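You operate a simulated robot arm through the tools that you are given. There is no shell and no other tool. Be economical: measure what you need, move in short steps, check, and stop when the job is done.

You are at the controls of a simulated robot arm. One attempt, no reset.

Task
Slide the blue cloth along the table top until it stands next to the small masher.

Only the result counts: the job must be done as asked and must still hold three seconds after the hand-in. Knocking over, shifting, dropping, spilling or breaking anything else fails it. Flat cloth is picked up by pressing the open fingertips on it (5 to 10 N) and closing them slowly along it; thin cloth reads only 2 to 8 mm in the jaws.

Robot
A 7-joint arm with a two-finger parallel gripper, fixed in place. Base frame: the origin is at the foot of the arm, x ahead of it, y to its left, z up; the work surface is at about z = 0.75. Readings come in m, rad, newtons and seconds.
Its first joint turns from -2.897 to 2.897 rad. Payload 4.4 kg.
The TCP is the grasp point between the finger pads, 0.023 m short of the fingertips. In the tool frame z runs along the fingers and y along their closing line. The gripper opens to 0.094 m. The fingers are 0.038 m wide and 0.01 m thick; the gripper's body (0.054 by 0.096 m) begins 0.039 m behind the TCP.
Orientation is told as [roll, pitch, yaw] about the base's x, y, z axes, in that order, counted from this pose: with the fingers straight down and closing along the base's y, the tool's x points along the base's -x, its y along +y and its z along -z.

Tools
- The arm moves only by the tool arm_command. Its argument "rows" is a list of rows, each an object of numbers (a shift or turn left out is 0, a gripper value left out holds the last): "x", "y", "z": the shift along the tool's x, y, z in mm; "ax", "ay", "az": the turn, a rotation vector about the tool's x, y, z in degrees; "hand": the closure, from 0 (fully open) to 1 (shut). In form: [{"x": .., "y": .., "z": .., "ax": .., "ay": .., "az": .., "hand": ..}, ...]. A call has 1 to 20 rows; each row shifts and turns the commanded pose from where the row before left it, along the tool's axes as they then stand. A row lasts 0.2 s, in which the tool goes at most 0.05 m and 0.15 rad; a call with a longer step from one row to the next is refused whole, and so is a gripper value outside its range. A pose out of reach is approached as far as the arm can. The call stops where the force on the tool passes 40 N (or 10 N more than at its start, if that is more) or the arm is blocked; 0.2 s more then pass. Each finger travels about 0.072 m/s and halts on what it meets, pressing with about 28 N; the grip force reading is that of the motor and also rises with nothing between the fingers. The clock runs only during rows and for 0.2 s after the last one: add rows that do not move to give the fingers time. It gives the time, the measured TCP pose, the force on the tool (base axes), the opening and the grip force at its end, in the units of the frame above (readings bear some noise), and new pictures: "views" is both (left out), scene, wrist or none.
- Cameras (640 x 400 px; columns grow to the right, rows downward): "scene" is fixed at [0.2194, 0.6495, 1.301]; the picture's right is [-0.42, -0.91, 0.00], its down [-0.50, 0.24, -0.83] and it looks along [0.75, -0.35, -0.56] (base axes); focal length 331 px, centre (320, 200). "wrist" rides on the gripper at [0.086, 0.016, -0.074] in the tool frame; the picture's right is [-0.18, 0.98, 0.00], its down [-0.58, -0.11, -0.81] and it looks along [-0.79, -0.15, 0.59] (tool axes); focal length 243 px, centre (320, 200). There is no depth. A picture from a camera that has moved, and an enlarged one, comes with that camera's place and axes in the base frame and with its lens.
- close_up(camera, box): a new picture of the part [left, top, right, bottom] of that camera's present view, enlarged. The clock stands still meanwhile.
- job_done(): hands the job in; it is judged then, once.

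Work in short steps. Places have to be worked out from the pictures, the camera data and where the tool is seen: move nearer, look again, correct. Check each grasp and each placing, and mend what went wrong. You have 90 turns and 170 pictures in all, those below and enlarged ones among them. Open the gripper and draw the arm clear of the work before you hand the job in, unless the task says otherwise; then end with one line.

The tools are called after ">>>" as a command line: name --argument value ..., lists and objects as JSON in quotes. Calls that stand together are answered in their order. arm_command: Moves the arm, as the interface text tells. Its arguments: {"type":"object","properties":{"rows":{"type":"array","items":{"type":"object","properties":{"x":{"type":"number"},"y":{"type":"number"},"z":{"type":"number"},"ax":{"type":"number"},"ay":{"type":"number"},"az":{"type":"number"},"hand":{"type":"number"}}}},"views":{"type":"string","enum":["both","scene","wrist","none"]}},"required":["rows"]} The other tools are called the same way: close_up (camera, box) takes an enlarged picture of a part of a camera's view; job_done () hands the job in.

At the start:

```text
time_s: 0.0
ee_pos: [0.4548, 0.4412, 1.0045]
tcp_rot: [0.0, -0.001, 0.0]
wrist_force: [0.2, 0.0, 0.0]
gripper_width: 0.0942
finger_force: 0.1
```

scene: 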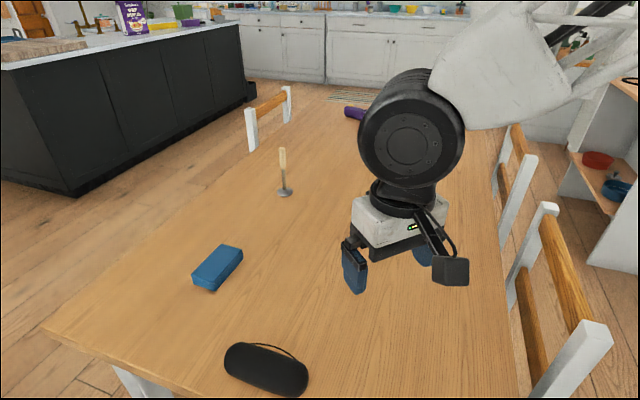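
wrist: 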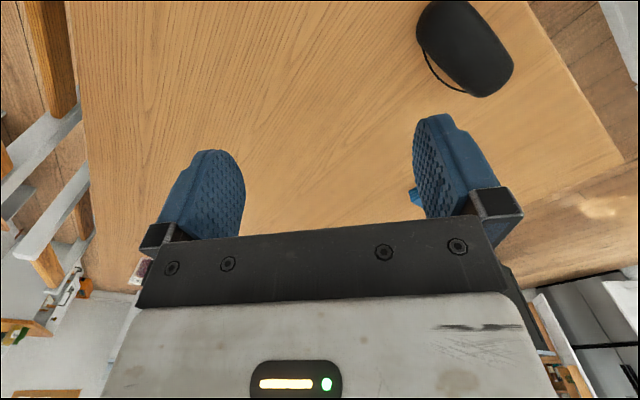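

I start by enlarging the blue cloth and the masher to measure where they are.

>>> close_up --camera "scene" --box '[170, 130, 330, 310]'

>>> close_up --camera "scene" --box '[180, 230, 260, 300]'

```text
2.22 times, centred on (250, 220) of scene
camera zoom: at [0.2194, 0.6495, 1.301], right [-0.42, -0.91, 0.0], down [-0.5, 0.24, -0.83], along [0.75, -0.35, -0.56], focal length 735 px, centre (476, 156)
```

zoom: 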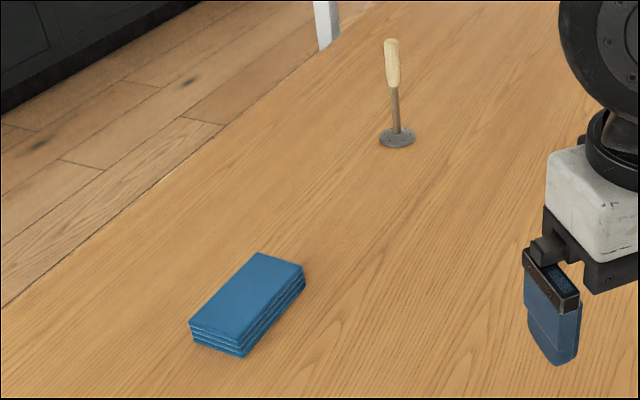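

```text
5.71 times, centred on (220, 265) of scene
camera zoom: at [0.2194, 0.6495, 1.301], right [-0.42, -0.91, 0.0], down [-0.5, 0.24, -0.83], along [0.75, -0.35, -0.56], focal length 1890 px, centre (891, -171)
```

zoom: 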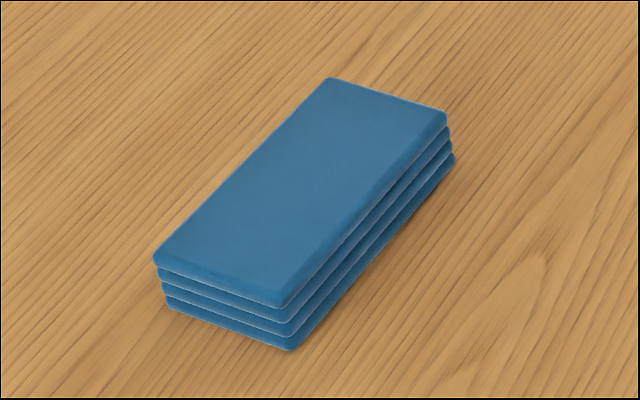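

The cloth is a folded stack of about 107 × 56 × 20 mm, centred near (0.796, 0.632), with its long axis at about -47°. That axis points almost straight at the masher, whose foot is near (1.039, 0.387). I plan to push the cloth end-on with closed, outward-tilted fingers. First I turn, tilt and extend while still high up.

>>> arm_command --rows '[{"az": -7.33, "hand": 1}, {"az": -7.33}, {"az": -7.33}, {"az": -7.33}, {"az": -7.33}, {"az": -7.35}, {"ay": -6.25}, {"ay": -6.25}, {"ay": -6.25}, {"ay": -6.25}, {"x": -38.8, "z": 18.1}, {"x": -38.8, "z": 18.1}, {"x": -38.8, "z": 18.1}, {"x": -38.8, "z": 18.1}, {"x": -38.8, "z": 18.1}, {"x": -38.8, "z": 18.1}, {"x": -38.8, "z": 18.1}]'

```text
time_s: 3.6
ee_pos: [0.6712, 0.6503, 1.0064]
tcp_rot: [0.0, -0.436, 0.77]
wrist_force: [-0.2, 0.5, 0.5]
gripper_width: 0.0002
finger_force: 28.2
camera wrist: at [0.5801, 0.5847, 1.0372], right [-0.56, 0.82, 0.08], down [0.21, 0.05, 0.98], along [0.8, 0.57, -0.2], focal length 243 px, centre (320, 200)
```

scene: 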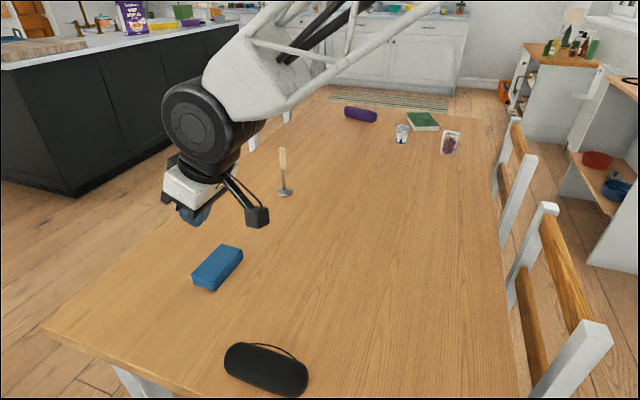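
wrist: 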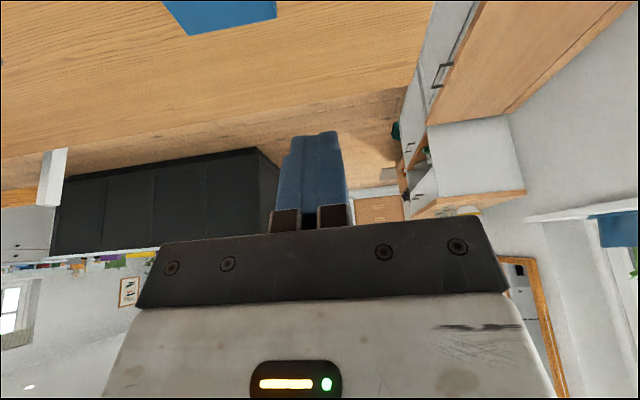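

The reach works with a 25° tilt. I lower to the start of the push, behind the cloth's near end, stopping at z ≈ 0.83 to check.

>>> arm_command --rows '[{"x": 1.5, "y": 3.8, "z": 38.2}, {"x": 1.5, "y": 3.8, "z": 38.2}, {"x": 1.5, "y": 3.8, "z": 38.2}, {"x": 1.5, "y": 3.8, "z": 38.2}, {"x": 1.5, "y": 3.8, "z": 38.2}, {}]'

```text
time_s: 5.0
ee_pos: [0.7106, 0.7144, 0.8299]
tcp_rot: [-0.001, -0.437, 0.768]
wrist_force: [-0.2, 0.5, -0.6]
gripper_width: 0.0
finger_force: 28.0
camera wrist: at [0.6194, 0.6499, 0.8605], right [-0.56, 0.82, 0.08], down [0.21, 0.05, 0.98], along [0.8, 0.57, -0.2], focal length 243 px, centre (320, 200)
```

scene: 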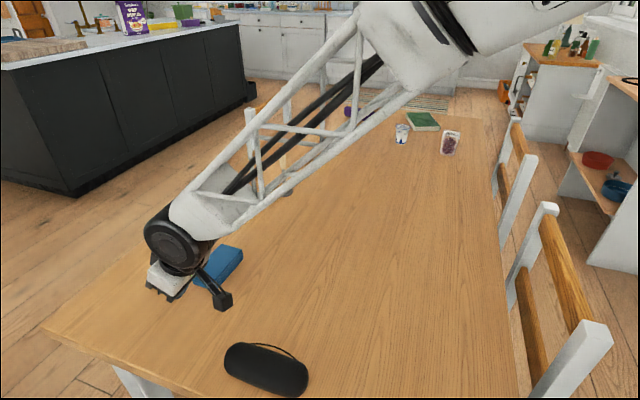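
wrist: 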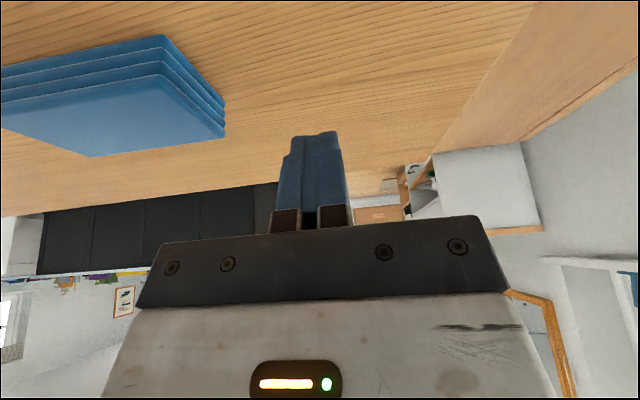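

The wrist view confirms the end-face corners (≈(0.743, 0.651) and (0.780, 0.689)), and the tool is in line with the cloth. I lower to just above the table.

>>> arm_command --rows '[{"x": 6.4, "z": 13.9}, {"x": 6.4, "z": 13.9}, {"x": 6.4, "z": 13.9}, {}]'

>>> close_up --camera "scene" --box '[130, 190, 290, 340]'

```text
time_s: 6.0
ee_pos: [0.7124, 0.7154, 0.785]
tcp_rot: [-0.001, -0.435, 0.77]
wrist_force: [0.2, 0.9, -0.2]
gripper_width: 0.0
finger_force: 28.0
camera wrist: at [0.6202, 0.6507, 0.8145], right [-0.56, 0.82, 0.08], down [0.21, 0.05, 0.98], along [0.8, 0.57, -0.2], focal length 243 px, centre (320, 200)
```

scene: 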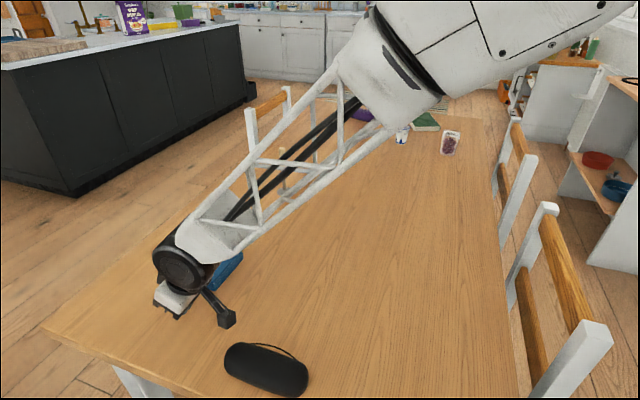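
wrist: 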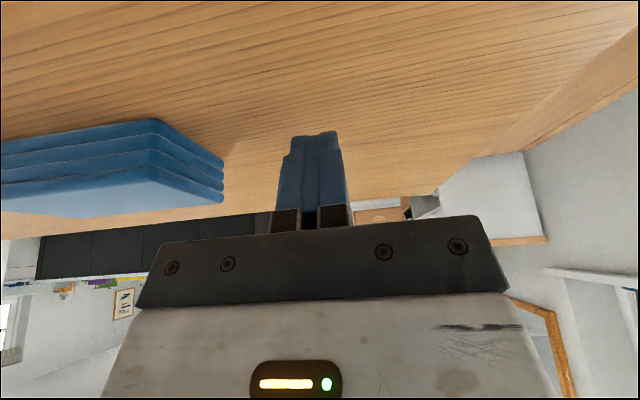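

```text
2.67 times, centred on (210, 265) of scene
camera zoom: at [0.2194, 0.6495, 1.301], right [-0.42, -0.91, 0.0], down [-0.5, 0.24, -0.83], along [0.75, -0.35, -0.56], focal length 882 px, centre (613, 27)
```

zoom: 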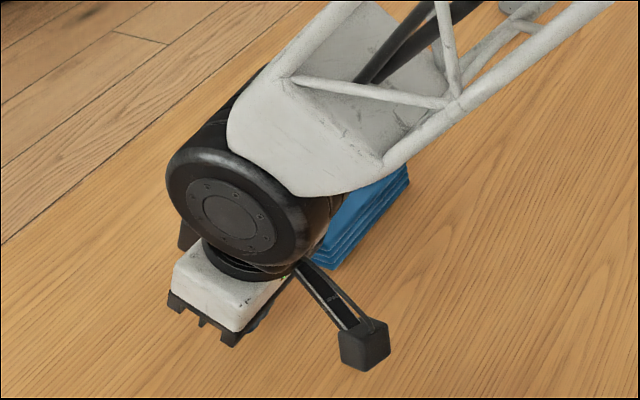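

The fingers are just above the table and aligned with the end of the cloth. I push along -y of the tool: first contact, then about 40 mm, then check.

>>> arm_command --rows '[{"y": -14}, {"y": -14}, {"y": -14}, {"y": -10}, {"y": -8}, {"y": -8}, {"y": -8}, {"y": -8}, {"y": -8}, {}]'

```text
time_s: 8.2
ee_pos: [0.7745, 0.6488, 0.7844]
tcp_rot: [-0.001, -0.436, 0.769]
wrist_force: [0.2, 0.5, -0.6]
gripper_width: 0.0002
finger_force: 28.1
camera wrist: at [0.6835, 0.5844, 0.8146], right [-0.56, 0.82, 0.08], down [0.21, 0.05, 0.98], along [0.8, 0.57, -0.2], focal length 243 px, centre (320, 200)
```

scene: 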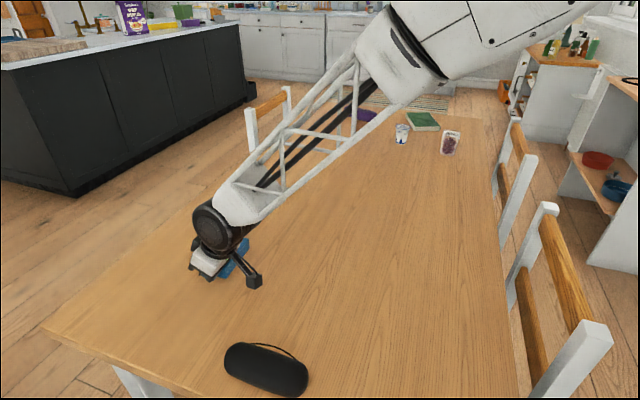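
wrist: 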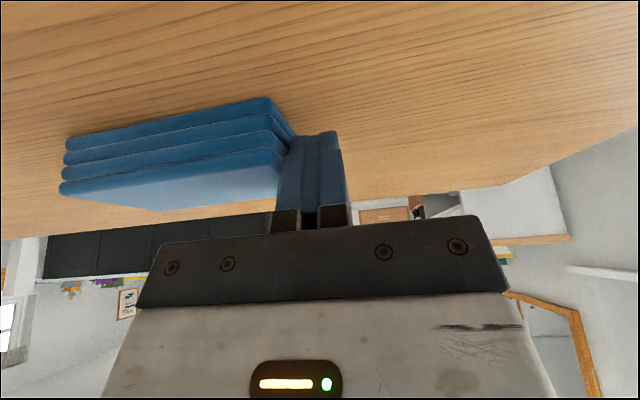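

The cloth has moved about 39 mm and the contact is flat. I enlarge the wrist view to check for rotation before going on.

>>> close_up --camera "wrist" --box '[40, 80, 360, 240]'

>>> close_up --camera "scene" --box '[180, 140, 300, 300]'

```text
2.00 times, centred on (200, 160) of wrist
camera zoom: at [0.6835, 0.5844, 0.8146], right [-0.56, 0.82, 0.08], down [0.21, 0.05, 0.98], along [0.8, 0.57, -0.2], focal length 485 px, centre (560, 280)
```

zoom: 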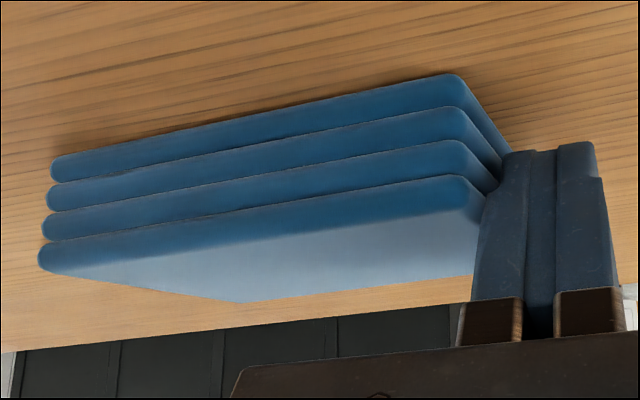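

```text
2.50 times, centred on (240, 220) of scene
camera zoom: at [0.2194, 0.6495, 1.301], right [-0.42, -0.91, 0.0], down [-0.5, 0.24, -0.83], along [0.75, -0.35, -0.56], focal length 827 px, centre (520, 150)
```

zoom: 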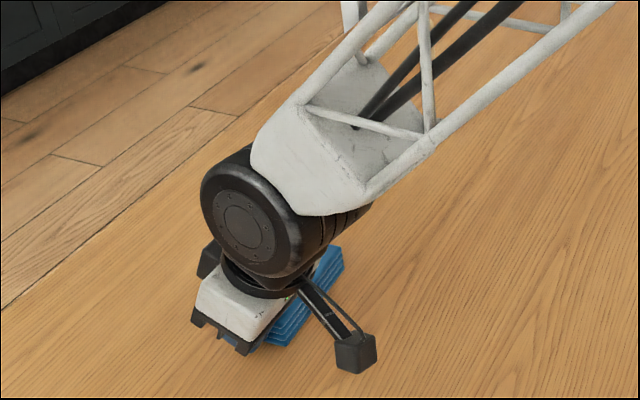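

The long edge computes to -45°, so there is no rotation. I continue the push by another 150 mm.

>>> arm_command --rows '[{"y": -10}, {"y": -10}, {"y": -10}, {"y": -10}, {"y": -10}, {"y": -10}, {"y": -10}, {"y": -10}, {}]'

>>> close_up --camera "wrist" --box '[0, 60, 360, 240]'

```text
time_s: 10.2
ee_pos: [0.8309, 0.5918, 0.7839]
tcp_rot: [0.0, -0.436, 0.769]
wrist_force: [-0.1, -0.1, -0.9]
gripper_width: 0.0
finger_force: 28.2
camera wrist: at [0.74, 0.5267, 0.8144], right [-0.56, 0.82, 0.08], down [0.21, 0.05, 0.98], along [0.8, 0.57, -0.2], focal length 243 px, centre (320, 200)
```

scene: 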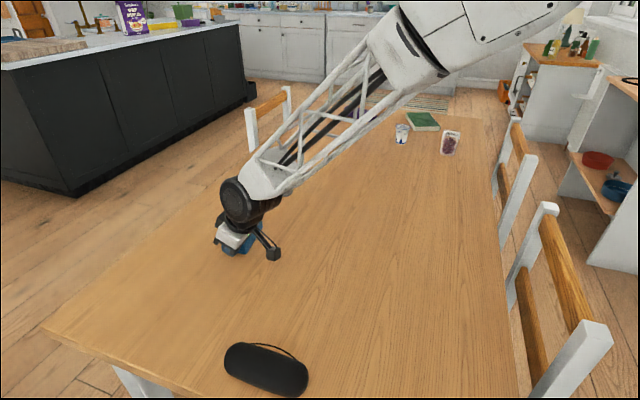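
wrist: 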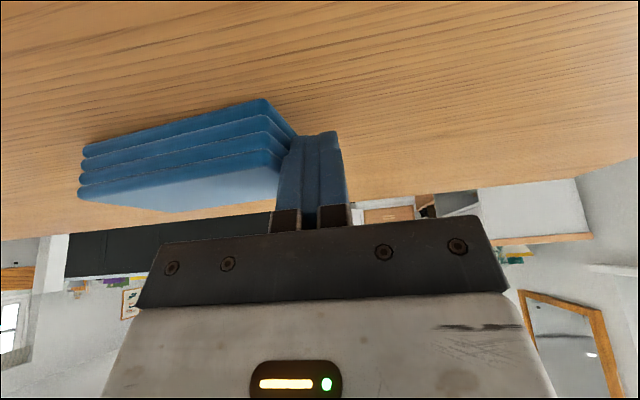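

```text
1.78 times, centred on (180, 150) of wrist
camera zoom: at [0.74, 0.5267, 0.8144], right [-0.56, 0.82, 0.08], down [0.21, 0.05, 0.98], along [0.8, 0.57, -0.2], focal length 431 px, centre (569, 289)
```

zoom: 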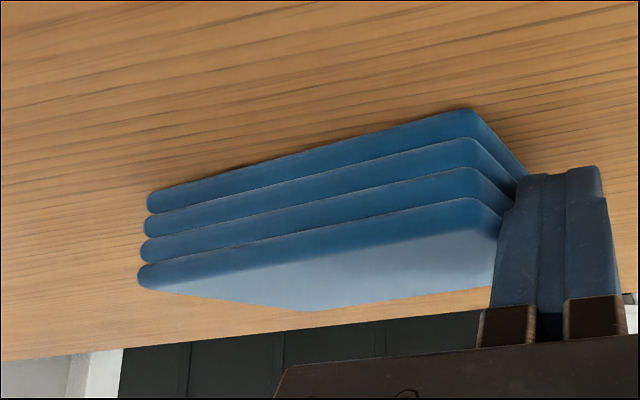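

The cloth has turned about 5°, because the fingers bear on its inner half. I back off a little, shift the pusher 18 mm outward and push on a short way to turn it back.

>>> arm_command --rows '[{"y": 8}, {"x": -8.15, "z": 3.8}, {"x": -8.15, "z": 3.8}, {"y": -8}, {"y": -8}, {"y": -8}, {"y": -8}, {"y": -8}, {"y": -8}, {}]'

>>> close_up --camera "wrist" --box '[0, 60, 360, 240]'

```text
time_s: 12.4
ee_pos: [0.8705, 0.575, 0.7835]
tcp_rot: [-0.001, -0.438, 0.769]
wrist_force: [0.5, 0.0, 0.4]
gripper_width: 0.0
finger_force: 27.7
camera wrist: at [0.7805, 0.5106, 0.814], right [-0.56, 0.82, 0.08], down [0.21, 0.05, 0.98], along [0.8, 0.57, -0.2], focal length 243 px, centre (320, 200)
```

scene: 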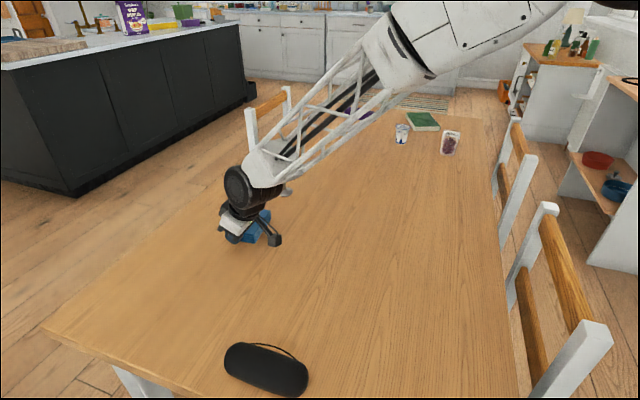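
wrist: 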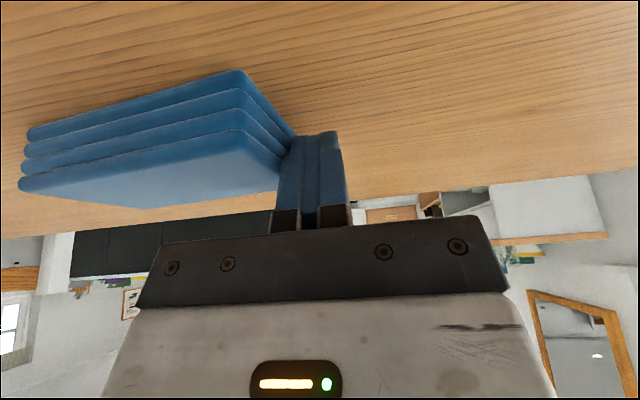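

```text
1.78 times, centred on (180, 150) of wrist
camera zoom: at [0.7805, 0.5106, 0.814], right [-0.56, 0.82, 0.08], down [0.21, 0.05, 0.98], along [0.8, 0.57, -0.2], focal length 431 px, centre (569, 289)
```

zoom: 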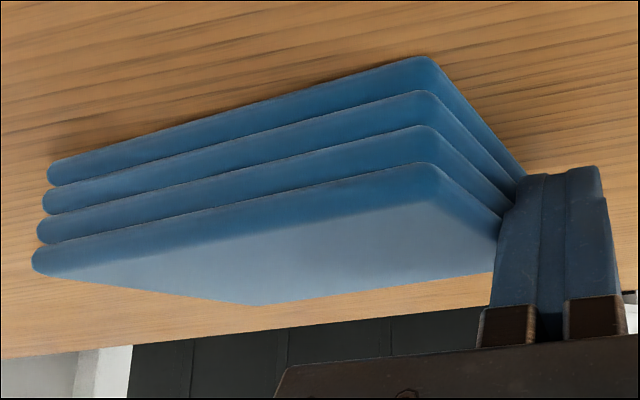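

The turn has stopped growing (-41°) and the front of the cloth is about 100 mm short of the masher's foot. I push 48 mm more.

>>> arm_command --rows '[{"y": -8}, {"y": -8}, {"y": -8}, {"y": -8}, {"y": -8}, {"y": -8}, {}]'

>>> close_up --camera "wrist" --box '[0, 60, 360, 240]'

>>> close_up --camera "scene" --box '[200, 130, 330, 260]'

```text
time_s: 14.0
ee_pos: [0.904, 0.5405, 0.7827]
tcp_rot: [-0.001, -0.435, 0.768]
wrist_force: [-0.2, 0.6, 0.1]
gripper_width: 0.0
finger_force: 27.9
camera wrist: at [0.8139, 0.4762, 0.8142], right [-0.56, 0.82, 0.08], down [0.21, 0.05, 0.98], along [0.8, 0.57, -0.2], focal length 243 px, centre (320, 200)
```

scene: 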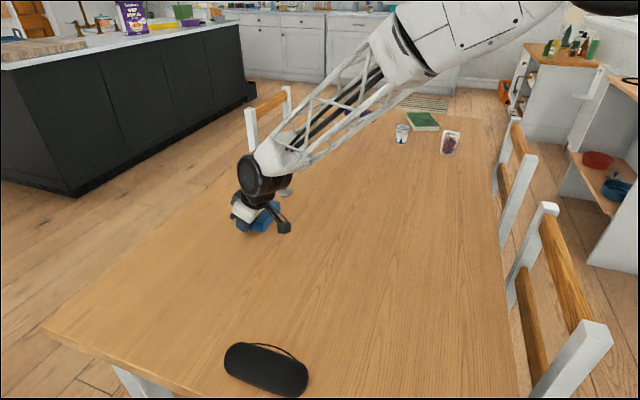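
wrist: 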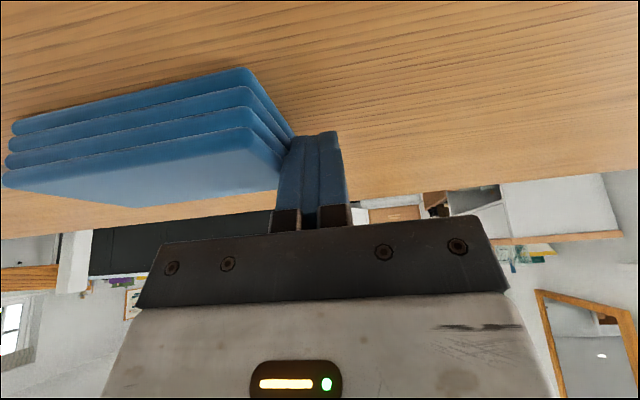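

```text
1.78 times, centred on (180, 150) of wrist
camera zoom: at [0.8139, 0.4762, 0.8142], right [-0.56, 0.82, 0.08], down [0.21, 0.05, 0.98], along [0.8, 0.57, -0.2], focal length 431 px, centre (569, 289)
```

zoom: 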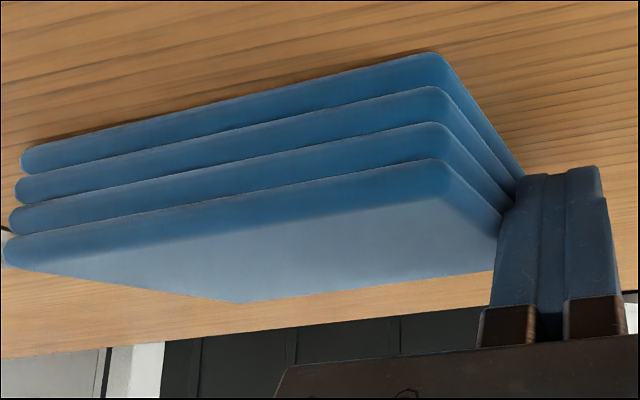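

```text
3.08 times, centred on (265, 195) of scene
camera zoom: at [0.2194, 0.6495, 1.301], right [-0.42, -0.91, 0.0], down [-0.5, 0.24, -0.83], along [0.75, -0.35, -0.56], focal length 1018 px, centre (489, 215)
```

zoom: 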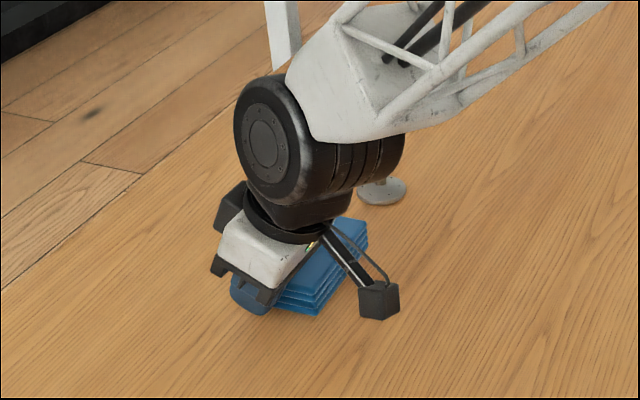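

The scene view puts the cloth's front corner at ≈(0.963, 0.428), leaving a gap of about 58 mm to the masher's foot. I push 36 mm more, gently.

>>> arm_command --rows '[{"y": -6}, {"y": -6}, {"y": -6}, {"y": -6}, {"y": -6}, {"y": -6}, {}]' --views "wrist"

>>> close_up --camera "scene" --box '[220, 140, 320, 240]'

```text
time_s: 15.6
ee_pos: [0.93, 0.5155, 0.7836]
tcp_rot: [0.001, -0.436, 0.772]
wrist_force: [0.5, 0.2, -0.2]
gripper_width: 0.0001
finger_force: 27.7
camera wrist: at [0.8392, 0.4503, 0.8141], right [-0.56, 0.82, 0.08], down [0.21, 0.05, 0.98], along [0.8, 0.57, -0.2], focal length 243 px, centre (320, 200)
```

wrist: 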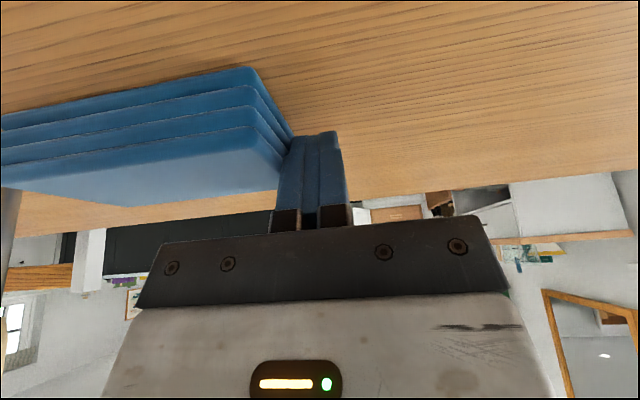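

```text
4.00 times, centred on (270, 190) of scene
camera zoom: at [0.2194, 0.6495, 1.301], right [-0.42, -0.91, 0.0], down [-0.5, 0.24, -0.83], along [0.75, -0.35, -0.56], focal length 1323 px, centre (520, 240)
```

zoom: 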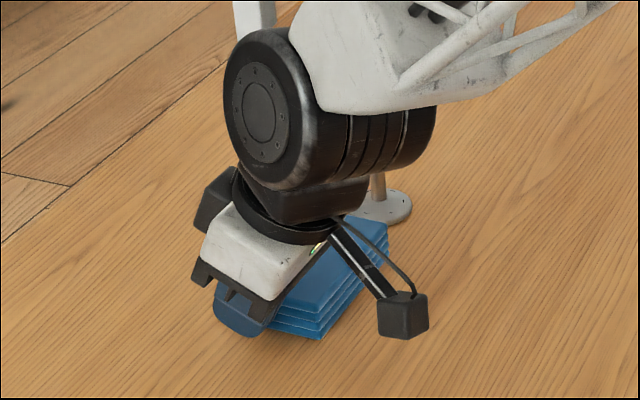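

The gap is now about 20 mm and nothing has been touched. I back away from the cloth, rise, and look at the result unobstructed.

>>> arm_command --rows '[{"y": 15}, {"y": 30}, {"y": 30}, {"y": 30}, {"x": -16.9, "z": -36.2}, {"x": -16.9, "z": -36.2}, {"x": -16.9, "z": -36.2}, {"x": -16.9, "z": -36.2}, {"x": 40}, {"x": 40}, {"x": 40}, {"x": 40}, {"x": 40}, {"x": 40}, {"hand": 0}, {}]' --views "scene"

>>> close_up --camera "scene" --box '[220, 130, 330, 240]'

```text
time_s: 19.0
ee_pos: [0.7009, 0.4388, 0.8408]
tcp_rot: [0.0, -0.437, 0.767]
wrist_force: [0.1, 0.4, 0.1]
gripper_width: 0.0824
finger_force: 0.1
```

scene: 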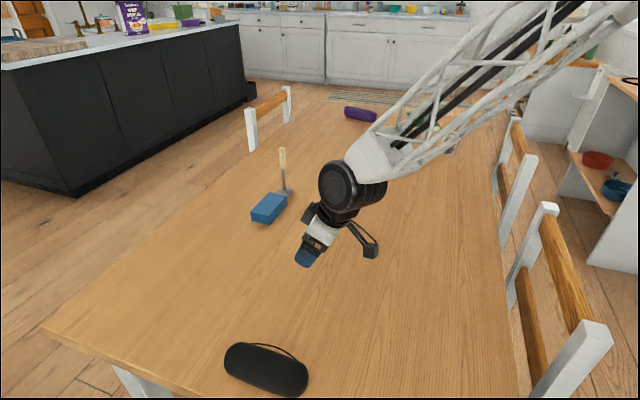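

```text
3.64 times, centred on (275, 185) of scene
camera zoom: at [0.2194, 0.6495, 1.301], right [-0.42, -0.91, 0.0], down [-0.5, 0.24, -0.83], along [0.75, -0.35, -0.56], focal length 1203 px, centre (484, 254)
```

zoom: 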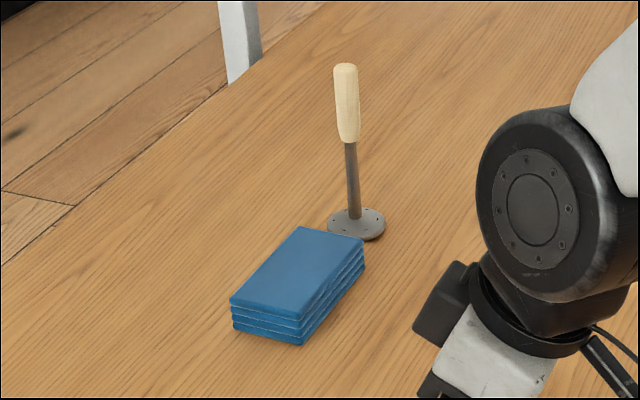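

The cloth lies flat with its end about 2 cm from the masher's foot, and the masher hasn't moved. I raise the arm a little more and let the gripper finish opening.

>>> arm_command --rows '[{"z": -35, "hand": 0}, {"z": -35}, {"z": -35}, {}]' --views "scene"

```text
time_s: 20.0
ee_pos: [0.6677, 0.4087, 0.9361]
tcp_rot: [0.001, -0.437, 0.768]
wrist_force: [-0.3, 0.0, -0.5]
gripper_width: 0.0941
finger_force: 0.2
```

scene: 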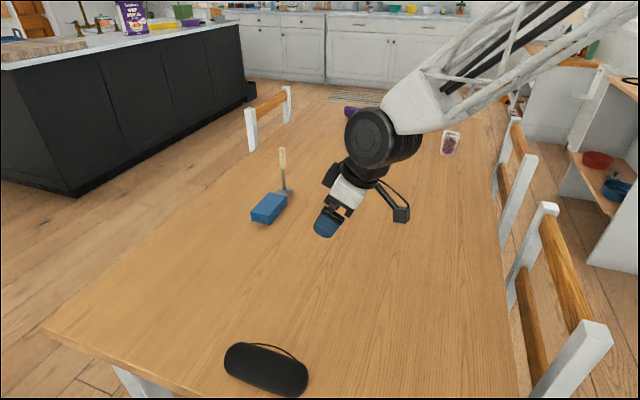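

Everything is in place, the arm is clear and the gripper is open, so I hand the job in.

>>> job_done

```text
The job is handed in.
```

I slid the blue cloth along the table to about 2 cm from the small masher's foot; the masher did not move, and the job is handed in.
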